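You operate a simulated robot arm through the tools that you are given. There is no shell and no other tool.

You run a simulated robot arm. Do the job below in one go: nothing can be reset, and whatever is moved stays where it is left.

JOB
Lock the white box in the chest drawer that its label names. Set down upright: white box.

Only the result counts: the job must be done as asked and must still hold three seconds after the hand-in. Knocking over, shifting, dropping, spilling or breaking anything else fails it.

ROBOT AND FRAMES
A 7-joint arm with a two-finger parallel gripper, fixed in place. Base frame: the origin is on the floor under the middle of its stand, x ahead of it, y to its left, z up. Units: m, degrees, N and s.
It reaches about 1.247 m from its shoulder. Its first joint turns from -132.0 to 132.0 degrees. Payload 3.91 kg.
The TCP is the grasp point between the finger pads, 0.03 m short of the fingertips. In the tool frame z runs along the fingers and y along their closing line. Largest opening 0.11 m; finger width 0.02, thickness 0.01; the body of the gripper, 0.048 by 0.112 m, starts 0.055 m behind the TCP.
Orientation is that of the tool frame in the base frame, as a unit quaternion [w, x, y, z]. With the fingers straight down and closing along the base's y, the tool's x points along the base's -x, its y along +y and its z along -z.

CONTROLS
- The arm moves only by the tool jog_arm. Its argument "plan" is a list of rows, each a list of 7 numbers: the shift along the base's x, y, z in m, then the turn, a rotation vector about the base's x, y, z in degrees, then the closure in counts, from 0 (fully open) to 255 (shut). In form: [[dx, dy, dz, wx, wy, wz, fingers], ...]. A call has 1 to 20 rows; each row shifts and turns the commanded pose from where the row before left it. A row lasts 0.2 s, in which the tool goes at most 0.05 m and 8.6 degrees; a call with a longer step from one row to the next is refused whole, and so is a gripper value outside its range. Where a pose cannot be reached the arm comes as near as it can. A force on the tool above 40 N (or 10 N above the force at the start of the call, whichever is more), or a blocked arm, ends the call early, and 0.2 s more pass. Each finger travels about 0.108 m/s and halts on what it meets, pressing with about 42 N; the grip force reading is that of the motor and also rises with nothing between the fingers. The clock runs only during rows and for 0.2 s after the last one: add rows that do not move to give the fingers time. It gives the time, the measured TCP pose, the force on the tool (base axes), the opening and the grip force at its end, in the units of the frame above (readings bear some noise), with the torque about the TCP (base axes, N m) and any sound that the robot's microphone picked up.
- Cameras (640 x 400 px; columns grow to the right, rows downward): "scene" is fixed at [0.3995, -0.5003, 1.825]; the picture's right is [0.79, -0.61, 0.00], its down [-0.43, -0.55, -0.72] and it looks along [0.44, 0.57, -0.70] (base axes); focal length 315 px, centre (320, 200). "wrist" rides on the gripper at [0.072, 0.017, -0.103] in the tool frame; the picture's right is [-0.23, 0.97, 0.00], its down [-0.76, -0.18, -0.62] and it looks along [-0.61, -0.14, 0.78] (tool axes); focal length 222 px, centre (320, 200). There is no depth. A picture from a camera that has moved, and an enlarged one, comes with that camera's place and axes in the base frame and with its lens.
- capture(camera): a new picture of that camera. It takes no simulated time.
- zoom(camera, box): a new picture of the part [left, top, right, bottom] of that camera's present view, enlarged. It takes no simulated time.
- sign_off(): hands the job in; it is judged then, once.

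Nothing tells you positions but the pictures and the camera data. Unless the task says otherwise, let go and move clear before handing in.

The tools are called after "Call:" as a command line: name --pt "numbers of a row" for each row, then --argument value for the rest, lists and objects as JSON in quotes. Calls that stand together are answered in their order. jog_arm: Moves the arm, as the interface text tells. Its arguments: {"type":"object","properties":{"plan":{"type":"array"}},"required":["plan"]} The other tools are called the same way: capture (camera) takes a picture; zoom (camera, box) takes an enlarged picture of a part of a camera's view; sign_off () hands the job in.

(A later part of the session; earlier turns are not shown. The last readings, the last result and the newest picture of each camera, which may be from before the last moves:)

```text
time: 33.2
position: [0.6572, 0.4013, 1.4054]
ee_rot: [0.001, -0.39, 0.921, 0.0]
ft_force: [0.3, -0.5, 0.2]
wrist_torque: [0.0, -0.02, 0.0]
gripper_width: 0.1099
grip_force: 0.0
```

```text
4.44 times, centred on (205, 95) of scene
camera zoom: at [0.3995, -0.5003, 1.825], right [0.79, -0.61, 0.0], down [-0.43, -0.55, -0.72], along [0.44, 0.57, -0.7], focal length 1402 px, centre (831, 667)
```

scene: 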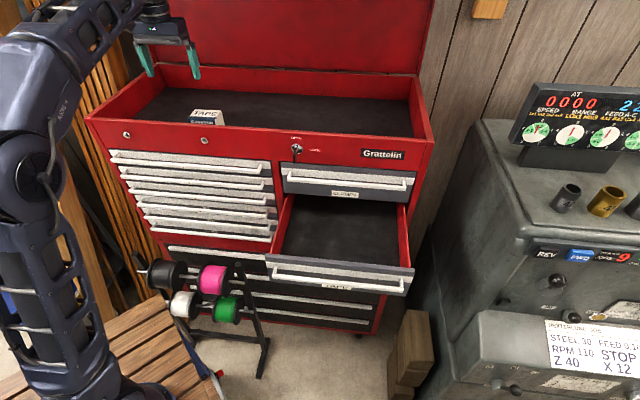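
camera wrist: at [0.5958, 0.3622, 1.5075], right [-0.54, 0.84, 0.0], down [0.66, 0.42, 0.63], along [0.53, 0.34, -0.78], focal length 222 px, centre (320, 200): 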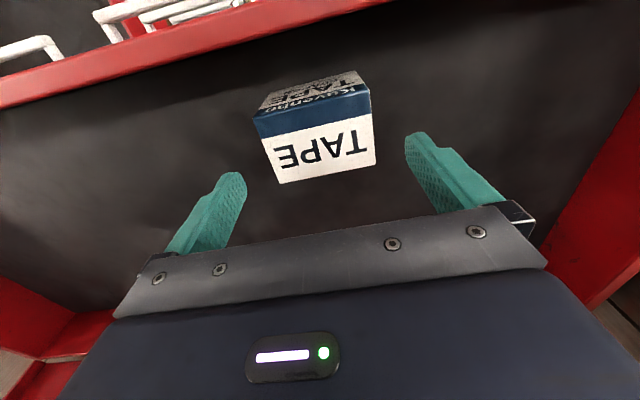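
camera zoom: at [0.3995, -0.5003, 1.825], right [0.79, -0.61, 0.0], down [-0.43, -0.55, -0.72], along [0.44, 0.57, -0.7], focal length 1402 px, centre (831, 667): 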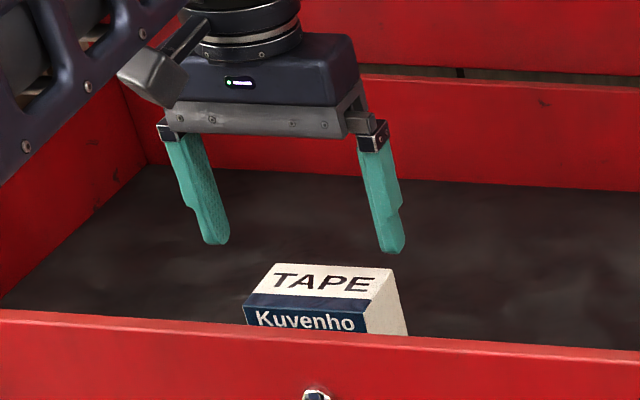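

The fingers are above the box. I'll zoom to check the lateral centring before the final descent.

Call:
zoom --camera "wrist" --box '[210, 50, 450, 200]'

```text
2.67 times, centred on (330, 125) of wrist
camera zoom: at [0.5958, 0.3622, 1.5075], right [-0.54, 0.84, 0.0], down [0.66, 0.42, 0.63], along [0.53, 0.34, -0.78], focal length 592 px, centre (293, 400)
```

zoom: 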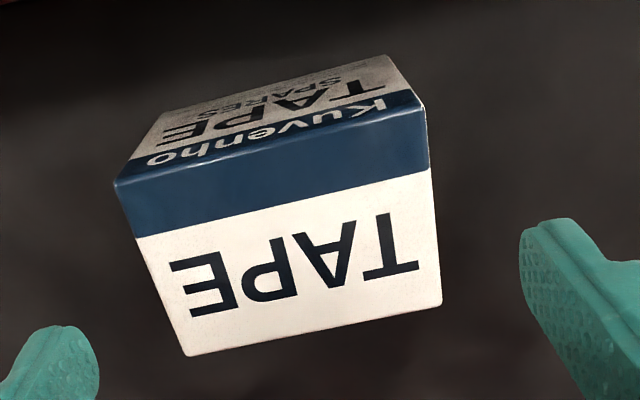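

The box centre is within 2 mm of the TCP and the edges align to within half a degree. I'll descend to grasp height and close.

Call:
jog_arm --pt "0.0008 0.0004 -0.0195 0 0 0 0" --pt "0.0008 0.0004 -0.0195 0 0 0 0" --pt "0 0 -0.0195 0 0 0 0" --pt "0 0 -0.0195 0 0 0 0" --pt "0 0 -0.0185 0 0 0 0" --pt "0 0 0 0 0 0 0"

Call:
capture --camera "wrist"

Call:
zoom --camera "scene" --box '[140, 50, 270, 140]'

```text
time: 34.6
position: [0.6591, 0.4011, 1.3095]
ee_rot: [0.001, -0.39, 0.921, -0.001]
ft_force: [0.0, 0.2, 0.4]
wrist_torque: [0.04, -0.04, 0.03]
gripper_width: 0.1098
grip_force: 0.1
```

```text
taken
camera wrist: at [0.5971, 0.3625, 1.4103], right [-0.54, 0.84, 0.0], down [0.66, 0.42, 0.63], along [0.53, 0.34, -0.78], focal length 222 px, centre (320, 200)
```

wrist: 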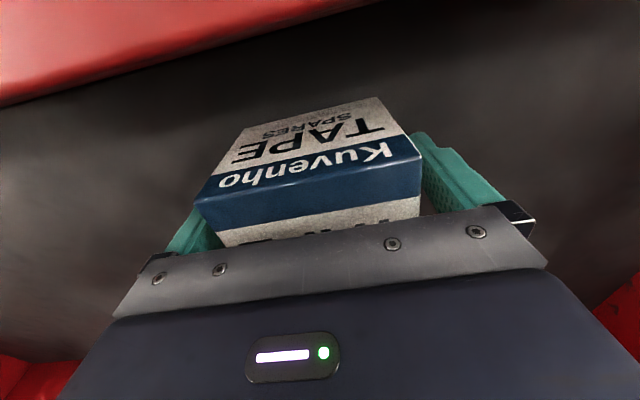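

```text
4.44 times, centred on (205, 95) of scene
camera zoom: at [0.3995, -0.5003, 1.825], right [0.79, -0.61, 0.0], down [-0.43, -0.55, -0.72], along [0.44, 0.57, -0.7], focal length 1402 px, centre (831, 667)
```

zoom: 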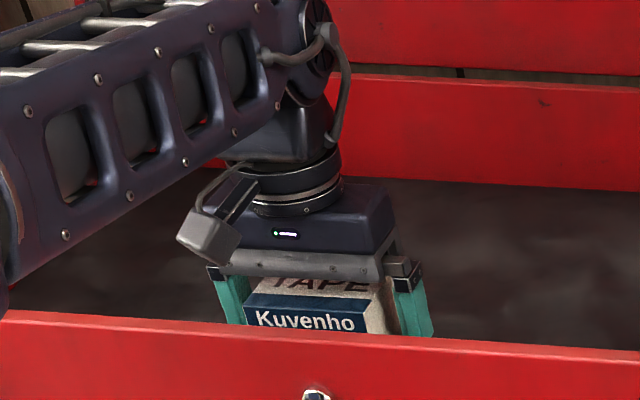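

The fingers straddle the box evenly. I'll close gently on its sides.

Call:
jog_arm --pt "0 0 0 0 0 0 40" --pt "0 0 0 0 0 0 60" --pt "0 0 0 0 0 0 80" --pt "0 0 0 0 0 0 100" --pt "0 0 0 0 0 0 100"

Call:
capture --camera "wrist"

```text
time: 35.8
position: [0.6588, 0.4023, 1.3075]
ee_rot: [0.0, -0.39, 0.921, 0.001]
ft_force: [1.1, 0.4, 0.5]
wrist_torque: [0.13, 0.01, 0.0]
gripper_width: 0.0846
grip_force: 42.0
```

```text
taken
camera wrist: at [0.5971, 0.3625, 1.4104], right [-0.54, 0.84, 0.0], down [0.66, 0.42, 0.62], along [0.53, 0.34, -0.78], focal length 222 px, centre (320, 200)
```

wrist: 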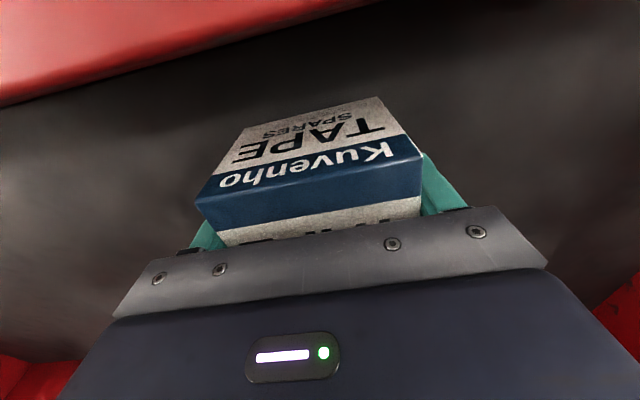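

The box is gripped at 84.6 mm. I'll lift it straight up clear of the rim.

Call:
jog_arm --pt "0 0 0.01 0 0 0 100" --pt "0 0 0.02 0 0 0 100" --pt "0 0 0.03 0 0 0 100" --pt "0 0 0.03 0 0 0 100" --pt "0 0 0.03 0 0 0 100" --pt "0 0 0.03 0 0 0 100" --pt "0 0 0.03 0 0 0 100" --pt "0 0 0.02 0 0 0 100" --pt "0 0 0 0 0 0 100"

Call:
capture --camera "wrist"

Call:
capture --camera "scene"

```text
time: 37.8
position: [0.6606, 0.4039, 1.5083]
ee_rot: [0.002, -0.391, 0.92, 0.0]
ft_force: [-0.4, -0.3, -3.6]
wrist_torque: [0.02, 0.02, -0.03]
gripper_width: 0.0851
grip_force: 41.9
```

```text
taken
camera wrist: at [0.5975, 0.3633, 1.6107], right [-0.54, 0.84, 0.0], down [0.66, 0.42, 0.62], along [0.53, 0.34, -0.78], focal length 222 px, centre (320, 200)
```

wrist: 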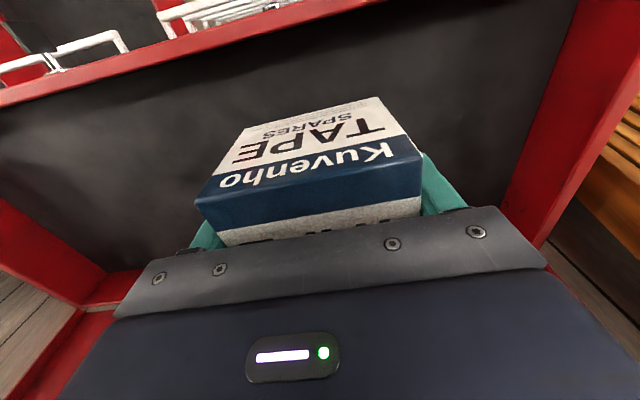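

```text
taken
```

scene: 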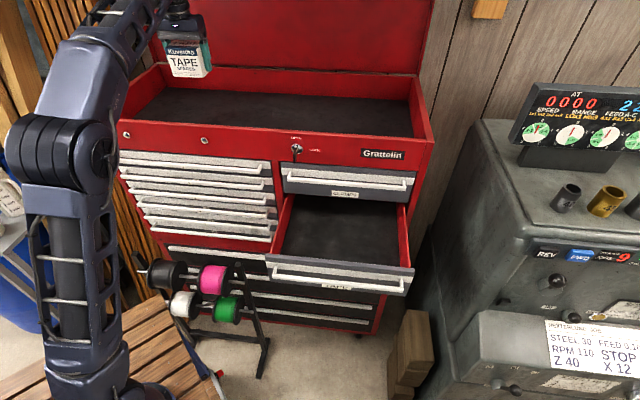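

The box is lifted and upright, weighing about 0.37 kg. I'll zoom on the open drawer to locate its inside before carrying the box over.

Call:
zoom --camera "scene" --box '[255, 180, 425, 300]'

```text
3.33 times, centred on (340, 240) of scene
camera zoom: at [0.3995, -0.5003, 1.825], right [0.79, -0.61, 0.0], down [-0.43, -0.55, -0.72], along [0.44, 0.57, -0.7], focal length 1051 px, centre (253, 67)
```

zoom: 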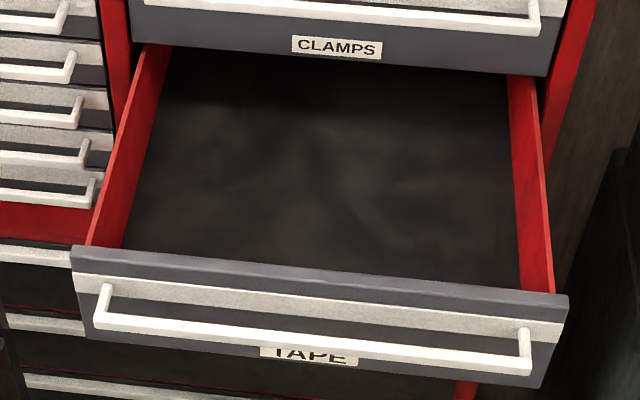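

The drawer interior spans U of about 0.435 to 0.81, with the front panel at N of about 0.41 to 0.43 and the floor at z of about 1.01. I'll carry the box at height to above the drawer centre near (0.795, -0.081).

Call:
jog_arm --pt "0.0112 -0.0404 0 0 0 -1.0 100" --pt "0.0112 -0.0404 0 0 0 0 100" --pt "0.0112 -0.0404 0 0 0 0 100" --pt "0.0112 -0.0404 0 0 0 0 100" --pt "0.0112 -0.0404 0 0 0 0 100" --pt "0.0112 -0.0404 0 0 0 0 100" --pt "0.0112 -0.0404 0 0 0 0 100" --pt "0.0112 -0.0404 0 0 0 0 100" --pt "0.0112 -0.0404 0 0 0 0 100" --pt "0.0112 -0.0404 0 0 0 0 100" --pt "0.0112 -0.0404 0 0 0 0 100" --pt "0.0112 -0.0404 0 0 0 0 100" --pt "0 0 0 0 0 0 100"

Call:
capture --camera "wrist"

Call:
capture --camera "scene"

```text
time: 40.6
position: [0.7941, -0.0821, 1.5095]
ee_rot: [0.001, -0.382, 0.924, 0.001]
ft_force: [0.2, 0.1, -4.1]
wrist_torque: [-0.01, -0.01, 0.01]
gripper_width: 0.0848
grip_force: 41.8
```

```text
taken
camera wrist: at [0.7311, -0.1216, 1.6113], right [-0.53, 0.85, 0.0], down [0.66, 0.41, 0.62], along [0.53, 0.33, -0.78], focal length 222 px, centre (320, 200)
```

wrist: 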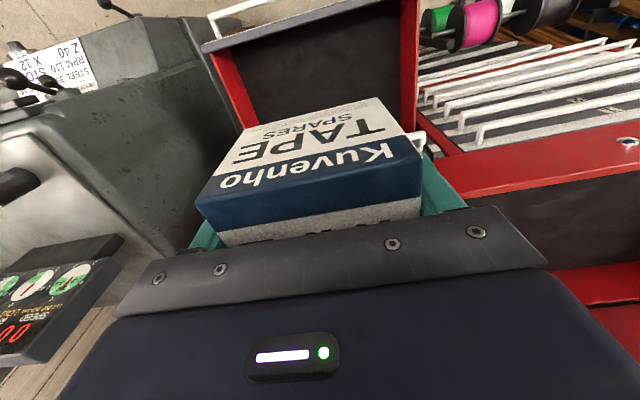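

```text
taken
```

scene: 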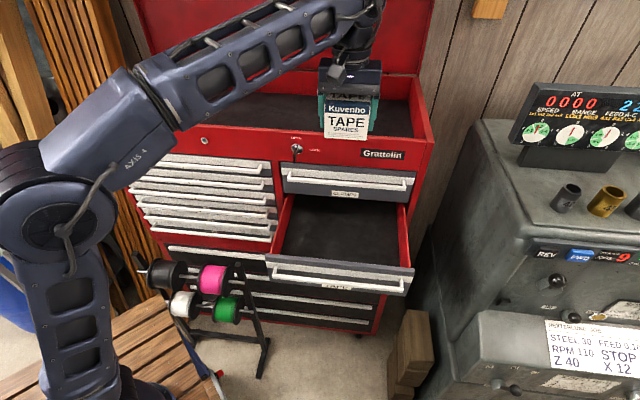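

The box is held over the drawer at U=0.62, N=0.50. I'll descend partway and check clearances to the CLAMPS handle and the drawer front.

Call:
jog_arm --pt "0 0 -0.03 0 0 0 100" --pt "0 0 -0.03 0 0 0 100" --pt "0 0 -0.03 0 0 0 100" --pt "0 0 -0.03 0 0 0 100" --pt "0 0 -0.03 0 0 0 100" --pt "0 0 -0.03 0 0 0 100" --pt "0 0 -0.03 0 0 0 100" --pt "0 0 -0.03 0 0 0 100" --pt "0 0 -0.02 0 0 0 100" --pt "0 0 0 0 0 0 100"

Call:
capture --camera "wrist"

Call:
capture --camera "scene"

```text
time: 42.8
position: [0.793, -0.0829, 1.2485]
ee_rot: [0.001, -0.382, 0.924, 0.001]
ft_force: [-0.2, 0.4, -4.5]
wrist_torque: [0.0, -0.02, 0.01]
gripper_width: 0.0851
grip_force: 42.0
```

```text
taken
camera wrist: at [0.7311, -0.1208, 1.3502], right [-0.53, 0.85, 0.0], down [0.66, 0.41, 0.62], along [0.53, 0.33, -0.78], focal length 222 px, centre (320, 200)
```

wrist: 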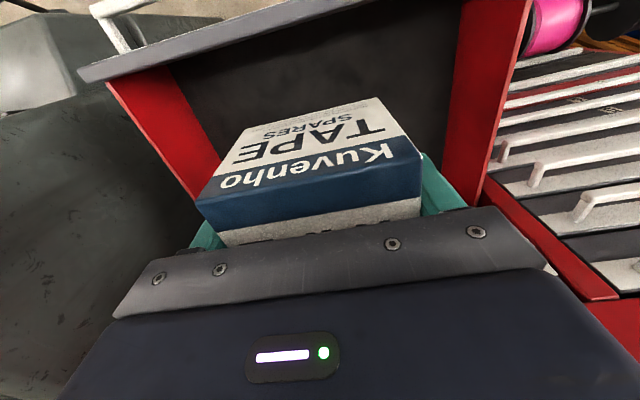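

```text
taken
```

scene: 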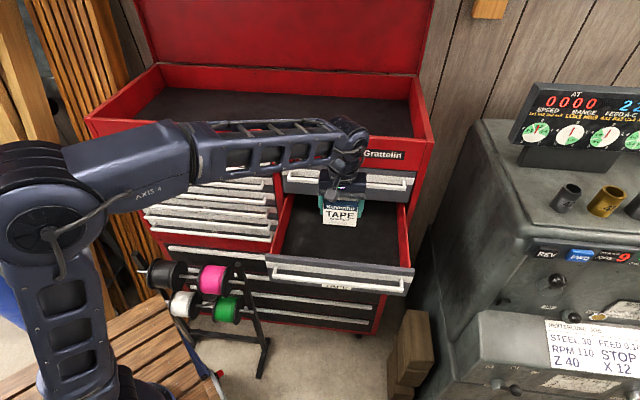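

Clearances look good: the panel's inner face is at N of about 0.43 and the box face at about 0.476. I'll zoom to check the wrist against the CLAMPS handle before going lower.

Call:
zoom --camera "scene" --box '[270, 100, 430, 220]'

```text
3.33 times, centred on (350, 160) of scene
camera zoom: at [0.3995, -0.5003, 1.825], right [0.79, -0.61, 0.0], down [-0.43, -0.55, -0.72], along [0.44, 0.57, -0.7], focal length 1051 px, centre (220, 333)
```

zoom: 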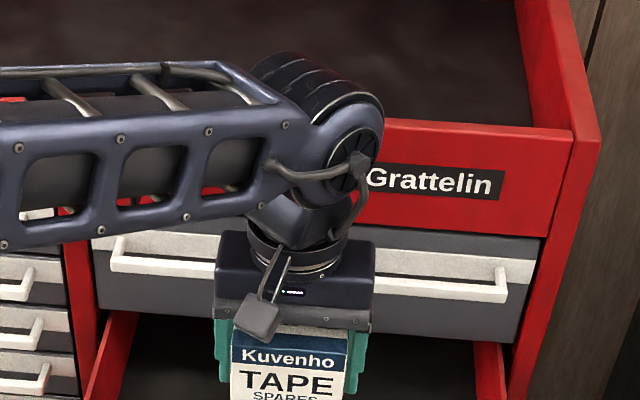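

Wrist joint stays about 5 cm clear of the CLAMPS handle, and the forearm clears the key. I'll continue down until the box is just above the drawer floor.

Call:
jog_arm --pt "0 0 -0.027 0 0 0 100" --pt "0 0 -0.027 0 0 0 100" --pt "0 0 -0.027 0 0 0 100" --pt "0 0 -0.027 0 0 0 100" --pt "0 0 -0.027 0 0 0 100" --pt "0 0 -0.02 0 0 0 100" --pt "0 0 0 0 0 0 100"

Call:
capture --camera "wrist"

Call:
zoom --camera "scene" --box '[250, 130, 430, 300]'

```text
time: 44.4
position: [0.7926, -0.0811, 1.0915]
ee_rot: [0.001, -0.382, 0.924, 0.0]
ft_force: [-0.3, 1.3, -4.4]
wrist_torque: [0.03, -0.02, 0.04]
gripper_width: 0.085
grip_force: 41.9
```

```text
taken
camera wrist: at [0.7304, -0.1204, 1.1943], right [-0.53, 0.85, 0.0], down [0.66, 0.41, 0.62], along [0.53, 0.33, -0.78], focal length 222 px, centre (320, 200)
```

wrist: 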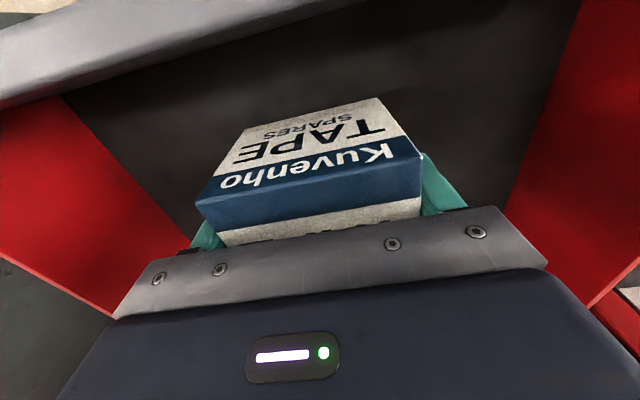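

```text
2.35 times, centred on (340, 215) of scene
camera zoom: at [0.3995, -0.5003, 1.825], right [0.79, -0.61, 0.0], down [-0.43, -0.55, -0.72], along [0.44, 0.57, -0.7], focal length 742 px, centre (273, 165)
```

zoom: 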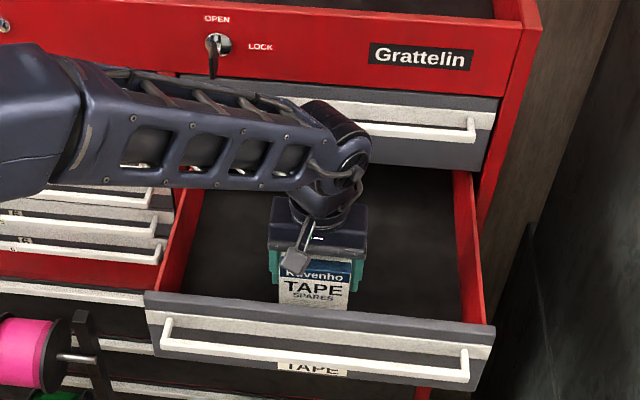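

The box is about 3 cm above the drawer floor with everything clear. I'll lower in small steps, watching the vertical force for contact.

Call:
jog_arm --pt "0 0 -0.005 0 0 0 100" --pt "0 0 -0.005 0 0 0 100" --pt "0 0 -0.005 0 0 0 100" --pt "0 0 -0.004 0 0 0 100" --pt "0 0 0 0 0 0 100"

```text
time: 45.6
position: [0.794, -0.0815, 1.0736]
ee_rot: [0.001, -0.382, 0.924, 0.0]
ft_force: [-0.4, -1.6, -4.5]
wrist_torque: [-0.02, -0.02, -0.01]
gripper_width: 0.0848
grip_force: 41.7
```

No contact yet (still about 4.5 N of box weight). I'll continue down in finer steps.

Call:
jog_arm --pt "0 0 -0.003 0 0 0 100" --pt "0 0 -0.003 0 0 0 100" --pt "0 0 -0.003 0 0 0 100" --pt "0 0 0 0 0 0 100"

Call:
zoom --camera "scene" --box '[300, 210, 380, 270]'

```text
time: 46.6
position: [0.7925, -0.0812, 1.064]
ee_rot: [0.001, -0.382, 0.924, 0.0]
ft_force: [0.7, 0.1, -3.6]
wrist_torque: [0.04, -0.02, 0.0]
gripper_width: 0.0853
grip_force: 41.5
```

```text
6.67 times, centred on (340, 240) of scene
camera zoom: at [0.3995, -0.5003, 1.825], right [0.79, -0.61, 0.0], down [-0.43, -0.55, -0.72], along [0.44, 0.57, -0.7], focal length 2103 px, centre (187, -67)
```

zoom: 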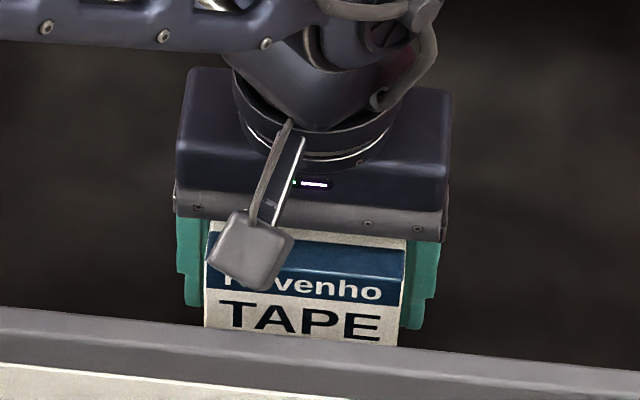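

Call:
jog_arm --pt "0 0 -0.002 0 0 0 100" --pt "0 0 -0.002 0 0 0 100" --pt "0 0 0 0 0 0 100"

```text
time: 47.4
position: [0.794, -0.082, 1.0613]
ee_rot: [0.001, -0.382, 0.924, 0.001]
ft_force: [0.4, 0.4, -4.7]
wrist_torque: [0.0, -0.01, 0.01]
gripper_width: 0.085
grip_force: 42.2
```

The box still hangs free at TCP z = 1.061. I'll keep lowering in 2 mm steps.

Call:
jog_arm --pt "0 0 -0.002 0 0 0 100" --pt "0 0 -0.002 0 0 0 100" --pt "0 0 0 0 0 0 100"

```text
time: 48.2
position: [0.7931, -0.0827, 1.0569]
ee_rot: [0.001, -0.381, 0.924, 0.001]
ft_force: [0.2, 0.1, -5.0]
wrist_torque: [0.04, -0.02, 0.01]
gripper_width: 0.0847
grip_force: 42.4
```

Still no contact, so I'll continue in 2 mm steps.

Call:
jog_arm --pt "0 0 -0.002 0 0 0 100" --pt "0 0 -0.002 0 0 0 100" --pt "0 0 0 0 0 0 100"

```text
time: 49.0
position: [0.7932, -0.0821, 1.0535]
ee_rot: [0.001, -0.381, 0.924, 0.0]
ft_force: [0.1, 0.7, -4.9]
wrist_torque: [0.05, -0.02, 0.03]
gripper_width: 0.0851
grip_force: 42.3
```

Call:
jog_arm --pt "0 0 -0.002 0 0 0 100" --pt "0 0 -0.002 0 0 0 100" --pt "0 0 0 0 0 0 100"

Call:
capture --camera "wrist"

```text
time: 49.8
position: [0.7941, -0.0816, 1.0486]
ee_rot: [0.001, -0.382, 0.924, 0.0]
ft_force: [0.0, -0.3, -4.5]
wrist_torque: [-0.01, -0.03, -0.01]
gripper_width: 0.0851
grip_force: 42.1
```

```text
taken
camera wrist: at [0.731, -0.1207, 1.1515], right [-0.53, 0.85, 0.0], down [0.66, 0.41, 0.62], along [0.53, 0.33, -0.78], focal length 222 px, centre (320, 200)
```

wrist: 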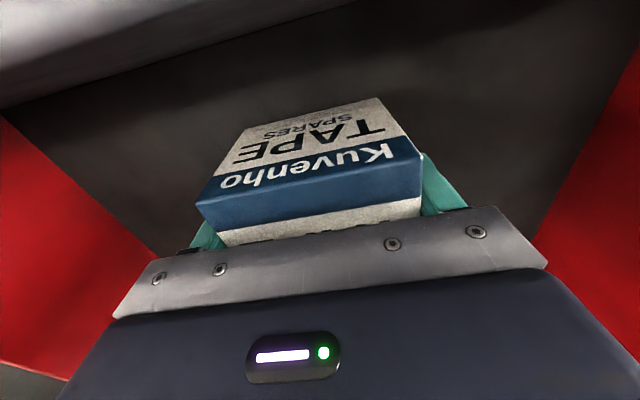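

By geometry the floor is at about 1.007 and the box bottom should be nearly there. I'll continue with 1.5 mm steps.

Call:
jog_arm --pt "0 0 -0.0015 0 0 0 100" --pt "0 0 -0.0015 0 0 0 100" --pt "0 0 0 0 0 0 100"

```text
time: 50.6
position: [0.7947, -0.0828, 1.0479]
ee_rot: [0.001, -0.382, 0.924, 0.0]
ft_force: [-0.2, 0.2, -3.4]
wrist_torque: [0.0, -0.04, 0.0]
gripper_width: 0.0848
grip_force: 42.6
```

Call:
jog_arm --pt "0 0 -0.0015 0 0 0 100" --pt "0 0 -0.0015 0 0 0 100" --pt "0 0 0 0 0 0 100"

```text
time: 51.4
position: [0.7934, -0.0821, 1.0428]
ee_rot: [0.001, -0.382, 0.924, 0.0]
ft_force: [0.2, -0.7, -4.0]
wrist_torque: [-0.01, 0.0, 0.0]
gripper_width: 0.0851
grip_force: 41.9
```

Still hanging free, so I'll continue in small steps. The box bottom is about 14 mm below the fingertips, so the box will touch first.

Call:
jog_arm --pt "0 0 -0.0015 0 0 0 100" --pt "0 0 -0.0015 0 0 0 100" --pt "0 0 0 0 0 0 100"

```text
time: 52.3
position: [0.7951, -0.0821, 1.0438]
ee_rot: [0.003, -0.383, 0.924, 0.0]
ft_force: [0.8, 1.5, 8.7]
wrist_torque: [0.27, 0.5, -0.05]
gripper_width: 0.085
grip_force: 42.2
stopped in row 3: the force on the tool passed its limit at 40 N (the readings are from after the stop); the commanded pose is now the measured one
```

The box has touched the drawer floor (upward force, move stopped). I'll check the view, then release slowly.

Call:
jog_arm --pt "0 0 0 0 0 0 80" --pt "0 0 0 0 0 0 55" --pt "0 0 0 0 0 0 45" --pt "0 0 0 0 0 0 30" --pt "0 0 0 0 0 0 10" --pt "0 0 0 0 0 0 0" --pt "0 0 0 0 0 0 0"

Call:
capture --camera "wrist"

Call:
zoom --camera "scene" --box '[270, 190, 410, 290]'

```text
time: 53.9
position: [0.7948, -0.0805, 1.0427]
ee_rot: [0.003, -0.382, 0.924, -0.001]
ft_force: [-0.1, 0.4, -0.5]
wrist_torque: [0.0, 0.01, -0.01]
gripper_width: 0.1099
grip_force: 0.1
```

```text
taken
camera wrist: at [0.7317, -0.1206, 1.1442], right [-0.53, 0.85, 0.0], down [0.66, 0.41, 0.63], along [0.53, 0.33, -0.78], focal length 222 px, centre (320, 200)
```

wrist: 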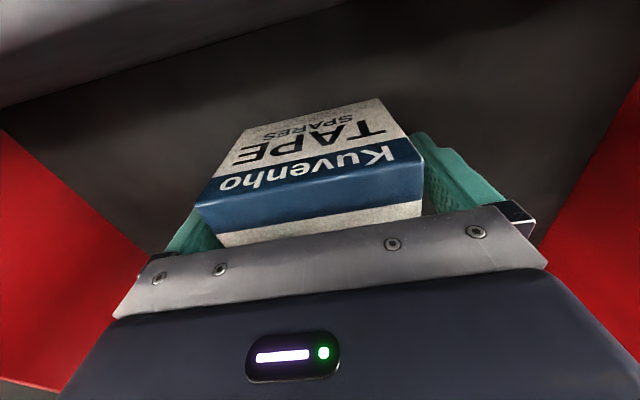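

```text
4.00 times, centred on (340, 240) of scene
camera zoom: at [0.3995, -0.5003, 1.825], right [0.79, -0.61, 0.0], down [-0.43, -0.55, -0.72], along [0.44, 0.57, -0.7], focal length 1262 px, centre (240, 40)
```

zoom: 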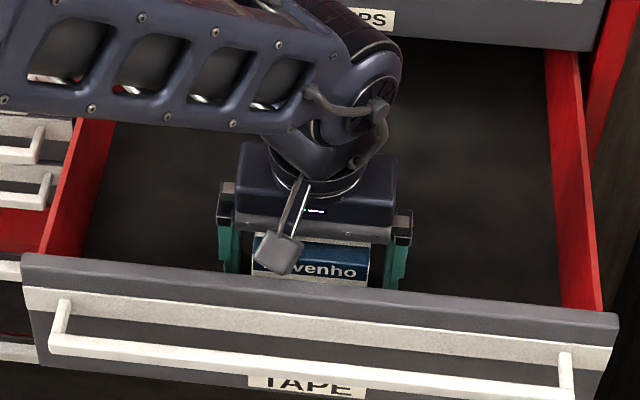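

The box stands upright in the drawer and the fingers are open on both sides. I'll raise straight up clear of it.

Call:
jog_arm --pt "0 0 0.01 0 0 0 0" --pt "0 0 0.02 0 0 0 0" --pt "0 0 0.03 0 0 0 0" --pt "0 0 0.03 0 0 0 0" --pt "0 0 0.03 0 0 0 0" --pt "0 0 0.04 0 0 0 0" --pt "0 0 0.04 0 0 0 0" --pt "0 0 0.04 0 0 0 0" --pt "0 0 0.04 0 0 0 0" --pt "0 0 0.04 0 0 0 0" --pt "0 0 0.04 0 0 0 0" --pt "0 0 0.04 0 0 0 0" --pt "0 0 0 0 0 0 0"

Call:
capture --camera "wrist"

Call:
capture --camera "scene"

```text
time: 56.7
position: [0.7961, -0.0823, 1.4418]
ee_rot: [0.002, -0.383, 0.924, 0.0]
ft_force: [0.0, -0.3, 0.1]
wrist_torque: [0.02, 0.0, 0.0]
gripper_width: 0.1099
grip_force: 0.1
```

```text
taken
camera wrist: at [0.7326, -0.1207, 1.5442], right [-0.53, 0.85, 0.0], down [0.66, 0.41, 0.63], along [0.53, 0.33, -0.78], focal length 222 px, centre (320, 200)
```

wrist: 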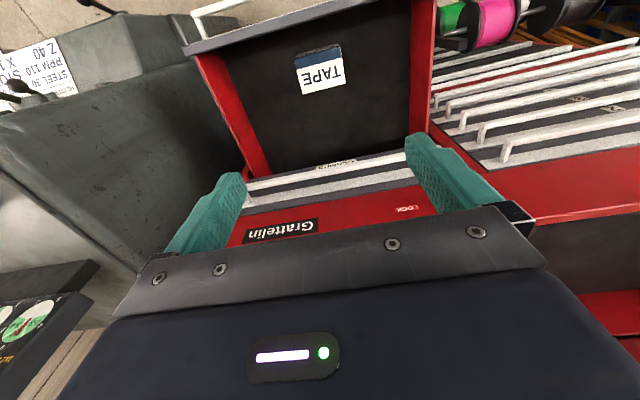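

```text
taken
```

scene: 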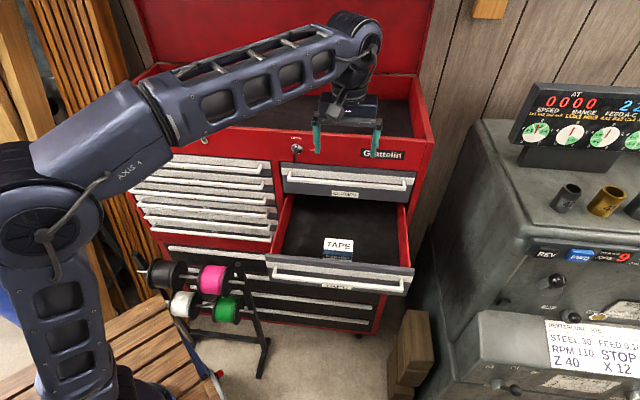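

The box stands upright in the TAPE drawer. I'll back away from the chest and turn the tool horizontal again to close the drawer by its handle.

Call:
jog_arm --pt "-0.0107 -0.0108 0.005 6.532 0 -4.619 0" --pt "-0.0107 -0.0108 0.005 6.532 0 -4.619 0" --pt "-0.0107 -0.0108 0.005 6.532 0 -4.619 0" --pt "-0.0107 -0.0108 0.005 6.532 0 -4.619 0" --pt "-0.0107 -0.0108 0.005 6.532 0 -4.619 30" --pt "-0.0107 -0.0108 0.005 6.532 0 -4.619 60" --pt "-0.0107 -0.0108 0.005 6.532 0 -4.619 90" --pt "-0.0107 -0.0108 0.005 6.532 0 -4.619 120" --pt "-0.0107 -0.0108 0.005 6.532 0 -4.619 150" --pt "-0.0107 -0.0108 0.005 6.532 0 -4.619 150" --pt "-0.0107 -0.0108 0.005 6.532 0 -4.619 150" --pt "-0.0107 -0.0108 0.005 6.532 0 -4.619 150" --pt "-0.0107 -0.0108 0.005 6.532 0 -4.619 150" --pt "-0.0107 -0.0108 0.005 6.532 0 -4.619 150" --pt "-0.0107 -0.0108 0.005 6.532 0 -4.619 150" --pt "0 0 0 0 0 0 150"

Call:
zoom --camera "scene" --box '[255, 180, 425, 300]'

```text
time: 60.1
position: [0.6333, -0.2446, 1.5176]
ee_rot: [0.272, 0.273, 0.652, 0.653]
ft_force: [0.3, 0.0, 0.8]
wrist_torque: [0.0, 0.02, 0.02]
gripper_width: 0.0455
grip_force: 0.0
```

```text
3.33 times, centred on (340, 240) of scene
camera zoom: at [0.3995, -0.5003, 1.825], right [0.79, -0.61, 0.0], down [-0.43, -0.55, -0.72], along [0.44, 0.57, -0.7], focal length 1051 px, centre (253, 67)
```

zoom: 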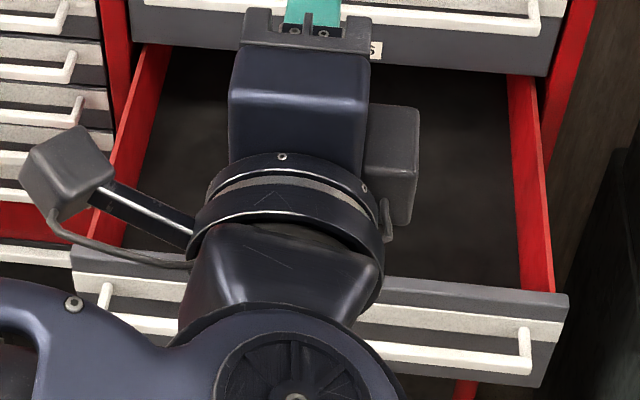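

The tool is horizontal and clear. I'll descend to handle height in front of the open drawer.

Call:
jog_arm --pt "0 0 -0.0429 0 0 0 150" --pt "0 0 -0.0429 0 0 0 150" --pt "0 0 -0.0429 0 0 0 150" --pt "0 0 -0.0429 0 0 0 150" --pt "0 0 -0.0429 0 0 0 150" --pt "0 0 -0.0429 0 0 0 150" --pt "0 0 -0.0429 0 0 0 150" --pt "0 0 -0.0429 0 0 0 150" --pt "0 0 -0.0429 0 0 0 150" --pt "0 0 -0.0429 0 0 0 150" --pt "0 0 0 0 0 0 150"

Call:
capture --camera "wrist"

Call:
capture --camera "scene"

```text
time: 62.5
position: [0.6336, -0.242, 1.0878]
ee_rot: [0.271, 0.273, 0.654, 0.651]
ft_force: [-0.4, -0.1, -0.1]
wrist_torque: [0.01, -0.01, -0.01]
gripper_width: 0.0456
grip_force: 0.1
```

```text
taken
camera wrist: at [0.5099, -0.2638, 1.1045], right [0.16, -0.16, 0.97], down [0.09, -0.98, -0.18], along [0.98, 0.12, -0.14], focal length 222 px, centre (320, 200)
```

wrist: 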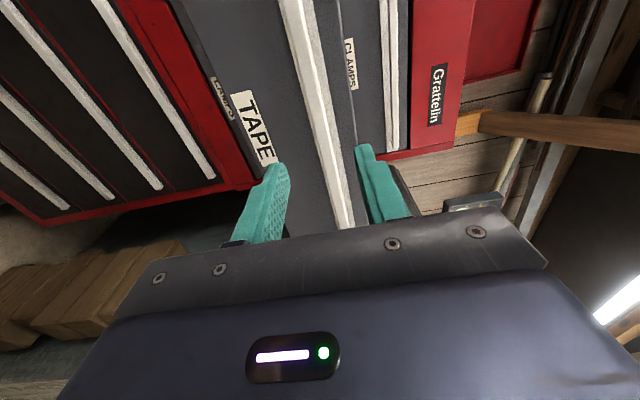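

```text
taken
```

scene: 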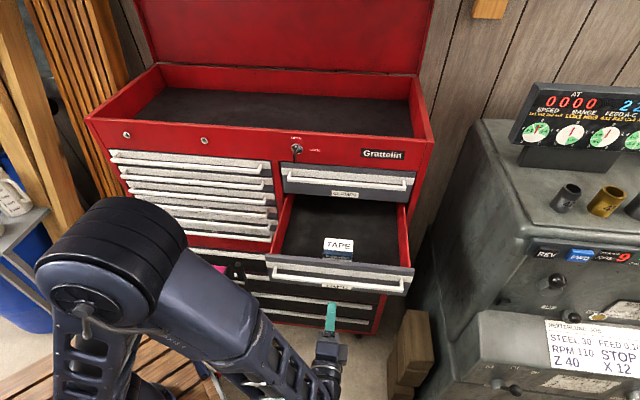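

The bar lies between the fingers again. I'll advance about 91 mm and grip it.

Call:
jog_arm --pt "0.0128 0.0128 0 0 0 0 150" --pt "0.0128 0.0128 0 0 0 0 150" --pt "0.0128 0.0128 0 0 0 0 150" --pt "0.0128 0.0128 0 0 0 0 150" --pt "0.0128 0.0128 0 0 0 0 150" --pt "0 0 0 0 0 0 150" --pt "0 0 0 0 0 0 200" --pt "0 0 0 0 0 0 255" --pt "0 0 0 0 0 0 255"

Call:
capture --camera "wrist"

```text
time: 64.5
position: [0.6978, -0.1791, 1.0882]
ee_rot: [0.272, 0.273, 0.653, 0.652]
ft_force: [0.7, 2.1, -4.9]
wrist_torque: [-0.29, -0.6, -0.01]
gripper_width: 0.0137
grip_force: 45.1
```

```text
taken
camera wrist: at [0.5747, -0.2004, 1.1044], right [0.16, -0.16, 0.97], down [0.09, -0.98, -0.18], along [0.98, 0.12, -0.15], focal length 222 px, centre (320, 200)
```

wrist: 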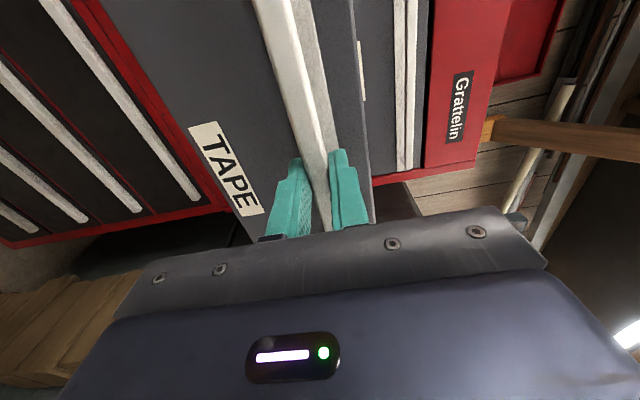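

The handle is gripped. I'll push the drawer in smoothly at low speed so the box doesn't slide.

Call:
jog_arm --pt "0.0035 0.0035 0 0 0 0 255" --pt "0.007 0.007 0 0 0 0 255" --pt "0.0106 0.0106 0 0 0 0 255" --pt "0.0106 0.0106 0 0 0 0 255" --pt "0.0106 0.0106 0 0 0 0 255" --pt "0.0106 0.0106 0 0 0 0 255" --pt "0.0106 0.0106 0 0 0 0 255" --pt "0.0106 0.0106 0 0 0 0 255" --pt "0.0106 0.0106 0 0 0 0 255" --pt "0.007 0.007 0 0 0 0 255" --pt "0 0 0 0 0 0 255"

Call:
capture --camera "scene"

```text
time: 66.9
position: [0.7902, -0.0885, 1.0888]
ee_rot: [0.271, 0.274, 0.653, 0.651]
ft_force: [1.1, -0.2, -8.4]
wrist_torque: [-0.22, -0.56, 0.01]
gripper_width: 0.0136
grip_force: 45.1
```

```text
taken
```

scene: 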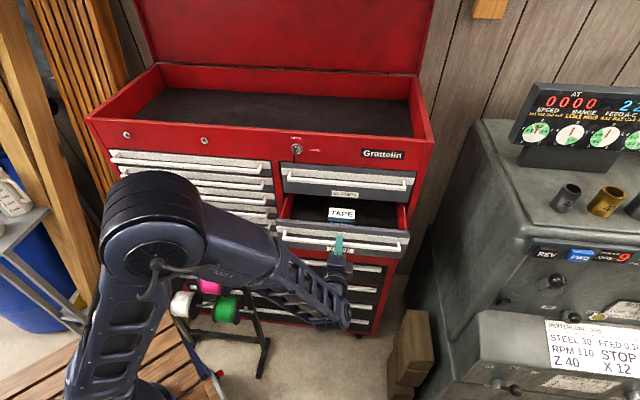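

The drawer is halfway in and the box is stable. I'll continue and slow down near the end.

Call:
jog_arm --pt "0.0053 0.0053 0 0 0 0 255" --pt "0.0106 0.0106 0 0 0 0 255" --pt "0.0106 0.0106 0 0 0 0 255" --pt "0.0106 0.0106 0 0 0 0 255" --pt "0.0106 0.0106 0 0 0 0 255" --pt "0.0106 0.0106 0 0 0 0 255" --pt "0.0106 0.0106 0 0 0 0 255" --pt "0.0053 0.0053 0 0 0 0 255" --pt "0.0035 0.0035 0 0 0 0 255" --pt "0 0 0 0 0 0 255"

Call:
zoom --camera "scene" --box '[265, 150, 425, 260]'

```text
time: 69.1
position: [0.8677, -0.0098, 1.0886]
ee_rot: [0.271, 0.273, 0.654, 0.652]
ft_force: [-4.5, 6.0, -10.6]
wrist_torque: [-0.34, -0.81, -0.31]
gripper_width: 0.0133
grip_force: 44.7
```

```text
3.64 times, centred on (345, 205) of scene
camera zoom: at [0.3995, -0.5003, 1.825], right [0.79, -0.61, 0.0], down [-0.43, -0.55, -0.72], along [0.44, 0.57, -0.7], focal length 1147 px, centre (229, 182)
```

zoom: 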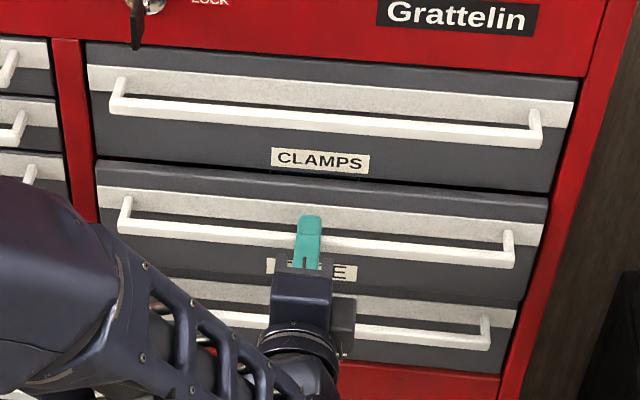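

About 12 mm remain. I'll push in 3 mm steps until the drawer meets its stop.

Call:
jog_arm --pt "0.0021 0.0021 0 0 0 0 255" --pt "0.0021 0.0021 0 0 0 0 255" --pt "0.0021 0.0021 0 0 0 0 255" --pt "0 0 0 0 0 0 255"

Call:
zoom --camera "scene" --box '[265, 150, 425, 260]'

```text
time: 70.1
position: [0.8739, -0.0032, 1.0881]
ee_rot: [0.271, 0.273, 0.654, 0.652]
ft_force: [-2.6, 8.2, -13.8]
wrist_torque: [-0.25, -0.4, 0.01]
gripper_width: 0.0134
grip_force: 45.0
```

```text
3.64 times, centred on (345, 205) of scene
camera zoom: at [0.3995, -0.5003, 1.825], right [0.79, -0.61, 0.0], down [-0.43, -0.55, -0.72], along [0.44, 0.57, -0.7], focal length 1147 px, centre (229, 182)
```

zoom: 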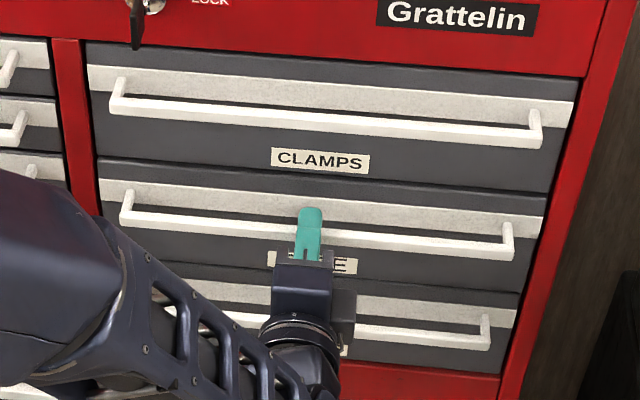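

Call:
jog_arm --pt "0.0014 0.0014 0 0 0 0 255" --pt "0.0014 0.0014 0 0 0 0 255" --pt "0 0 0 0 0 0 255"

Call:
zoom --camera "scene" --box '[265, 150, 425, 260]'

```text
time: 70.9
position: [0.8763, -0.0033, 1.0881]
ee_rot: [0.271, 0.274, 0.654, 0.651]
ft_force: [-29.5, -5.8, -13.6]
wrist_torque: [-0.37, -0.44, 0.87]
gripper_width: 0.0139
grip_force: 44.6
```

```text
3.64 times, centred on (345, 205) of scene
camera zoom: at [0.3995, -0.5003, 1.825], right [0.79, -0.61, 0.0], down [-0.43, -0.55, -0.72], along [0.44, 0.57, -0.7], focal length 1147 px, centre (229, 182)
```

zoom: 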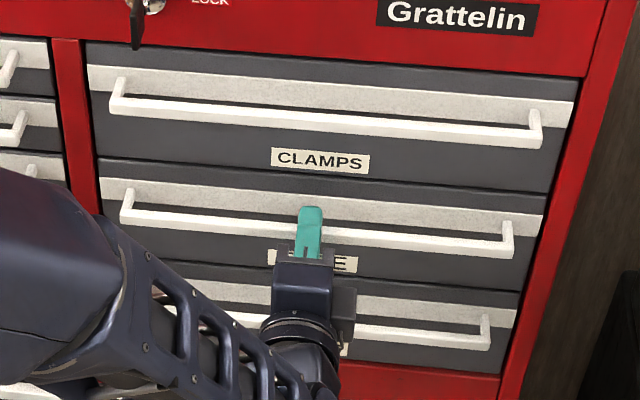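

The push now meets about 25 N of resistance and the front matches its original closed position, so the drawer is shut. I'll release and back straight out.

Call:
jog_arm --pt "0 0 0 0 0 0 210" --pt "0 0 0 0 0 0 150" --pt "0 0 0 0 0 0 150" --pt "-0.0127 -0.0127 0 0 0 0 150" --pt "-0.0127 -0.0127 0 0 0 0 150" --pt "-0.0177 -0.0177 0 0 0 0 150" --pt "-0.0212 -0.0212 0 0 0 0 150" --pt "-0.0212 -0.0212 0 0 0 0 150" --pt "-0.0212 -0.0212 0 0 0 0 150" --pt "0 0 0 0 0 0 150"

Call:
zoom --camera "scene" --box '[265, 150, 425, 260]'

Call:
capture --camera "wrist"

```text
time: 73.1
position: [0.769, -0.1086, 1.0882]
ee_rot: [0.271, 0.274, 0.653, 0.652]
ft_force: [0.3, 0.1, -0.3]
wrist_torque: [-0.05, -0.01, -0.01]
gripper_width: 0.0453
grip_force: 0.1
```

```text
3.64 times, centred on (345, 205) of scene
camera zoom: at [0.3995, -0.5003, 1.825], right [0.79, -0.61, 0.0], down [-0.43, -0.55, -0.72], along [0.44, 0.57, -0.7], focal length 1147 px, centre (229, 182)
```

zoom: 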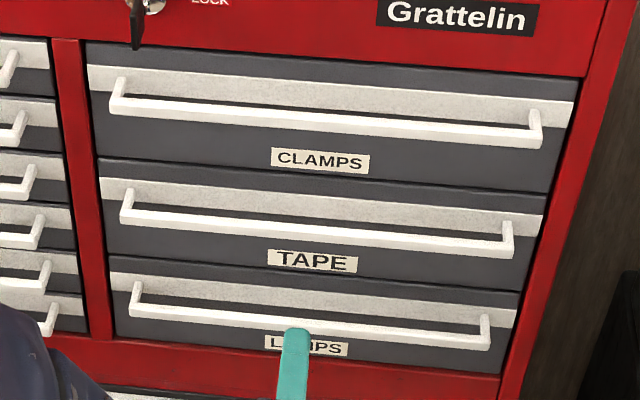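

```text
taken
camera wrist: at [0.6453, -0.1291, 1.1041], right [0.16, -0.16, 0.97], down [0.09, -0.98, -0.18], along [0.98, 0.12, -0.15], focal length 222 px, centre (320, 200)
```

wrist: 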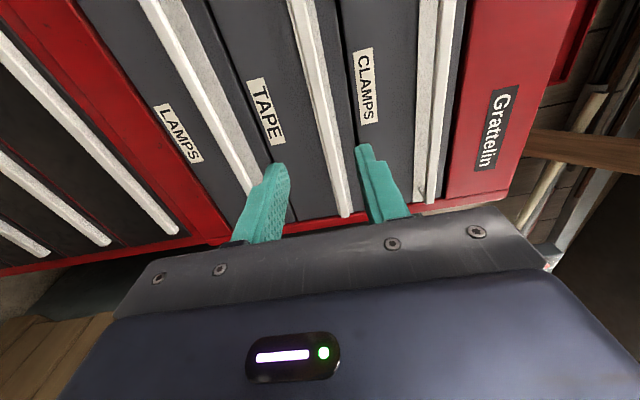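

The drawer is fully shut, identical to its starting position. Next I'll return to the key, rolling the gripper back so the fingers close horizontally on the vertical bow.

Call:
jog_arm --pt "-0.0091 0.0091 0.0199 -5.785 -5.785 0 150" --pt "-0.0091 0.0091 0.0199 -5.785 -5.785 0 150" --pt "-0.0091 0.0091 0.0199 -5.785 -5.785 0 150" --pt "-0.0091 0.0091 0.0199 -5.785 -5.785 0 150" --pt "-0.0091 0.0091 0.0199 -5.785 -5.785 0 150" --pt "-0.0091 0.0091 0.0199 -5.785 -5.785 0 150" --pt "-0.0091 0.0091 0.0199 -5.785 -5.785 0 150" --pt "-0.0091 0.0091 0.0199 -5.785 -5.785 0 150" --pt "-0.0091 0.0091 0.0199 -5.785 -5.785 0 150" --pt "-0.0091 0.0091 0.0199 -5.785 -5.785 0 150" --pt "-0.0091 0.0091 0.0199 -5.785 -5.785 0 150" --pt "0 0 0 0 0 0 150"

Call:
capture --camera "wrist"

Call:
zoom --camera "scene" --box '[240, 110, 380, 200]'

```text
time: 75.7
position: [0.6716, -0.0082, 1.3066]
ee_rot: [0.655, -0.269, 0.652, 0.269]
ft_force: [-0.6, 0.6, -0.5]
wrist_torque: [0.02, -0.01, 0.01]
gripper_width: 0.0452
grip_force: 0.1
```

```text
taken
camera wrist: at [0.5861, -0.0683, 1.2327], right [-0.69, 0.69, 0.23], down [-0.32, -0.57, 0.76], along [0.65, 0.45, 0.61], focal length 222 px, centre (320, 200)
```

wrist: 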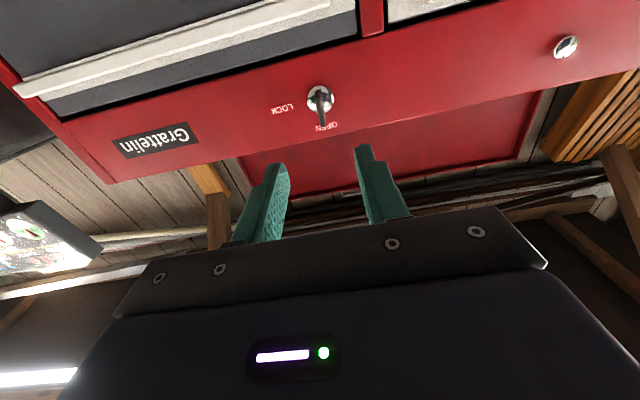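

```text
4.44 times, centred on (310, 155) of scene
camera zoom: at [0.3995, -0.5003, 1.825], right [0.79, -0.61, 0.0], down [-0.43, -0.55, -0.72], along [0.44, 0.57, -0.7], focal length 1402 px, centre (364, 400)
```

zoom: 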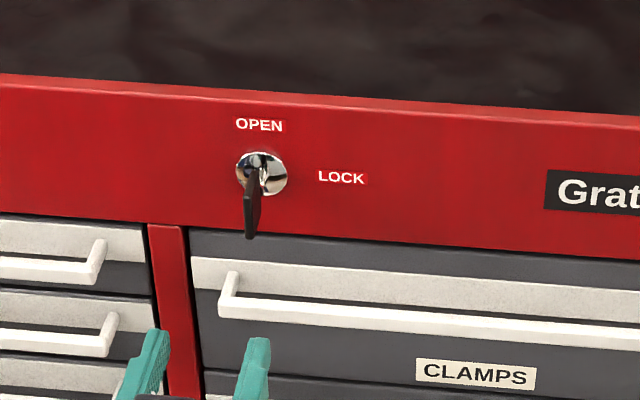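

The key is vertical at OPEN and aligned to within about 2 mm. I'll advance about 141 mm along the lock axis and grip the bow.

Call:
jog_arm --pt "0.0151 0.0181 0.0002 0 0 0 150" --pt "0.0166 0.0166 0 0 0 0 150" --pt "0.0166 0.0166 0 0 0 0 150" --pt "0.0166 0.0166 0 0 0 0 150" --pt "0.0166 0.0166 0 0 0 0 150" --pt "0.0156 0.0156 0 0 0 0 150" --pt "0 0 0 0 0 0 150"

Call:
capture --camera "wrist"

Call:
zoom --camera "scene" --box '[260, 120, 340, 180]'

```text
time: 77.3
position: [0.7684, 0.0921, 1.3082]
ee_rot: [0.655, -0.269, 0.652, 0.27]
ft_force: [-0.1, 0.9, 0.0]
wrist_torque: [0.02, 0.01, -0.03]
gripper_width: 0.0452
grip_force: 0.1
```

```text
taken
camera wrist: at [0.6831, 0.0322, 1.2341], right [-0.69, 0.69, 0.23], down [-0.32, -0.57, 0.76], along [0.65, 0.45, 0.61], focal length 222 px, centre (320, 200)
```

wrist: 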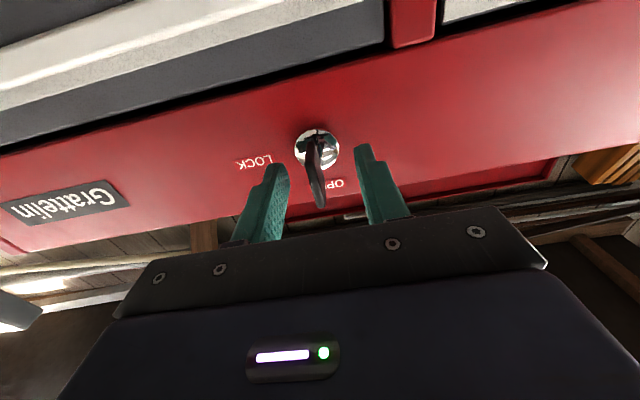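

```text
6.67 times, centred on (300, 150) of scene
camera zoom: at [0.3995, -0.5003, 1.825], right [0.79, -0.61, 0.0], down [-0.43, -0.55, -0.72], along [0.44, 0.57, -0.7], focal length 2103 px, centre (453, 533)
```

zoom: 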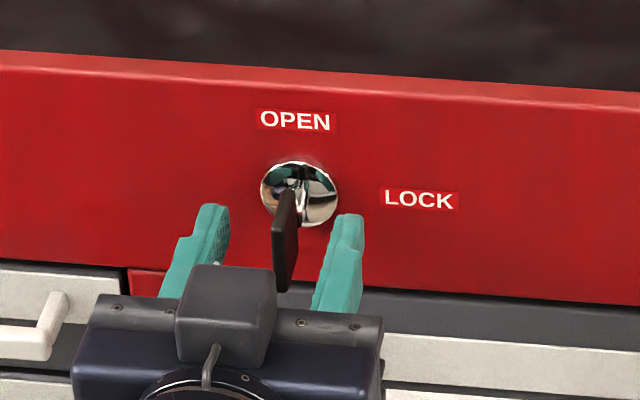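

The bow is between the fingers. I'm closing on it.

Call:
jog_arm --pt "0 0 0 0 0 0 200" --pt "0 0 0 0 0 0 230" --pt "0 0 0 0 0 0 255" --pt "0 0 0 0 0 0 255" --pt "0 0 0 0 0 0 255"

```text
time: 78.5
position: [0.7687, 0.0901, 1.3085]
ee_rot: [0.655, -0.268, 0.653, 0.27]
ft_force: [26.8, -17.7, 8.9]
wrist_torque: [-0.84, 0.86, 0.68]
gripper_width: 0.0062
grip_force: 45.4
```

The grip is solid on the bow (6 mm) but has about 30 N of side preload toward +u. I'll shift 1.6 mm to relieve it before turning.

Call:
jog_arm --pt "0.0011 -0.0011 0.0003 0 0 0 255" --pt "0 0 0 0 0 0 255"

```text
time: 79.1
position: [0.7688, 0.0901, 1.3073]
ee_rot: [0.655, -0.268, 0.652, 0.27]
ft_force: [21.2, -16.9, 6.9]
wrist_torque: [0.23, -0.18, 0.75]
gripper_width: 0.0059
grip_force: 45.0
```

Call:
jog_arm --pt "0 0 0 0 0 0 255" --pt "0 0 0 0 0 0 255"

Call:
capture --camera "wrist"

Call:
zoom --camera "scene" --box '[260, 120, 340, 180]'

```text
time: 79.7
position: [0.7683, 0.0905, 1.3071]
ee_rot: [0.655, -0.269, 0.652, 0.27]
ft_force: [22.1, -15.0, 6.7]
wrist_torque: [0.57, -0.57, 0.75]
gripper_width: 0.006
grip_force: 45.2
```

```text
taken
camera wrist: at [0.6845, 0.0302, 1.2339], right [-0.69, 0.69, 0.23], down [-0.32, -0.57, 0.76], along [0.65, 0.45, 0.61], focal length 222 px, centre (320, 200)
```

wrist: 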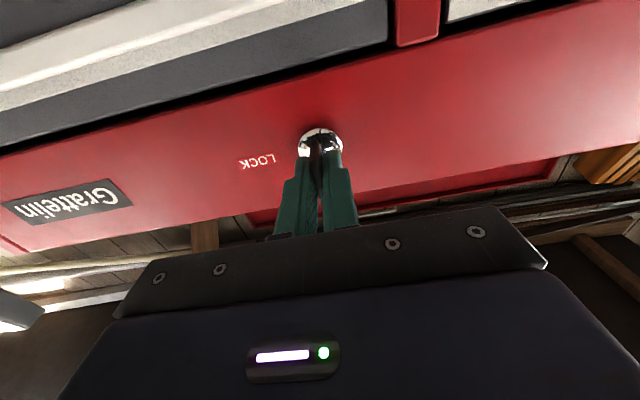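

```text
6.67 times, centred on (300, 150) of scene
camera zoom: at [0.3995, -0.5003, 1.825], right [0.79, -0.61, 0.0], down [-0.43, -0.55, -0.72], along [0.44, 0.57, -0.7], focal length 2103 px, centre (453, 533)
```

zoom: 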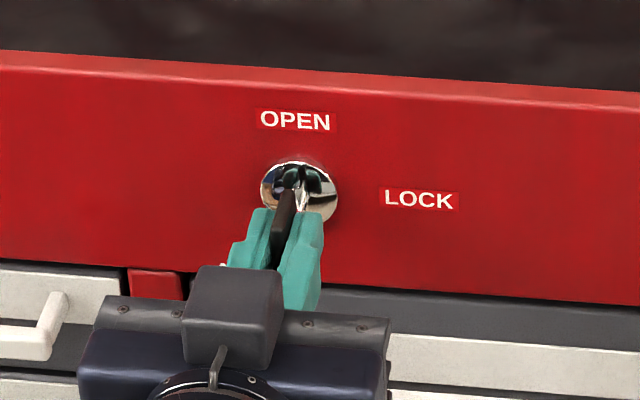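

The grip looks good visually but still carries about 26 N sideways. I'll shift another 2.5 mm toward +u.

Call:
jog_arm --pt "0.0009 -0.0009 0 0 0 0 255" --pt "0.0009 -0.0009 0 0 0 0 255" --pt "0 0 0 0 0 0 255"

```text
time: 80.5
position: [0.7693, 0.0904, 1.3079]
ee_rot: [0.654, -0.27, 0.652, 0.271]
ft_force: [-3.3, -0.3, 5.1]
wrist_torque: [0.74, -0.72, 0.45]
gripper_width: 0.0058
grip_force: 44.6
```

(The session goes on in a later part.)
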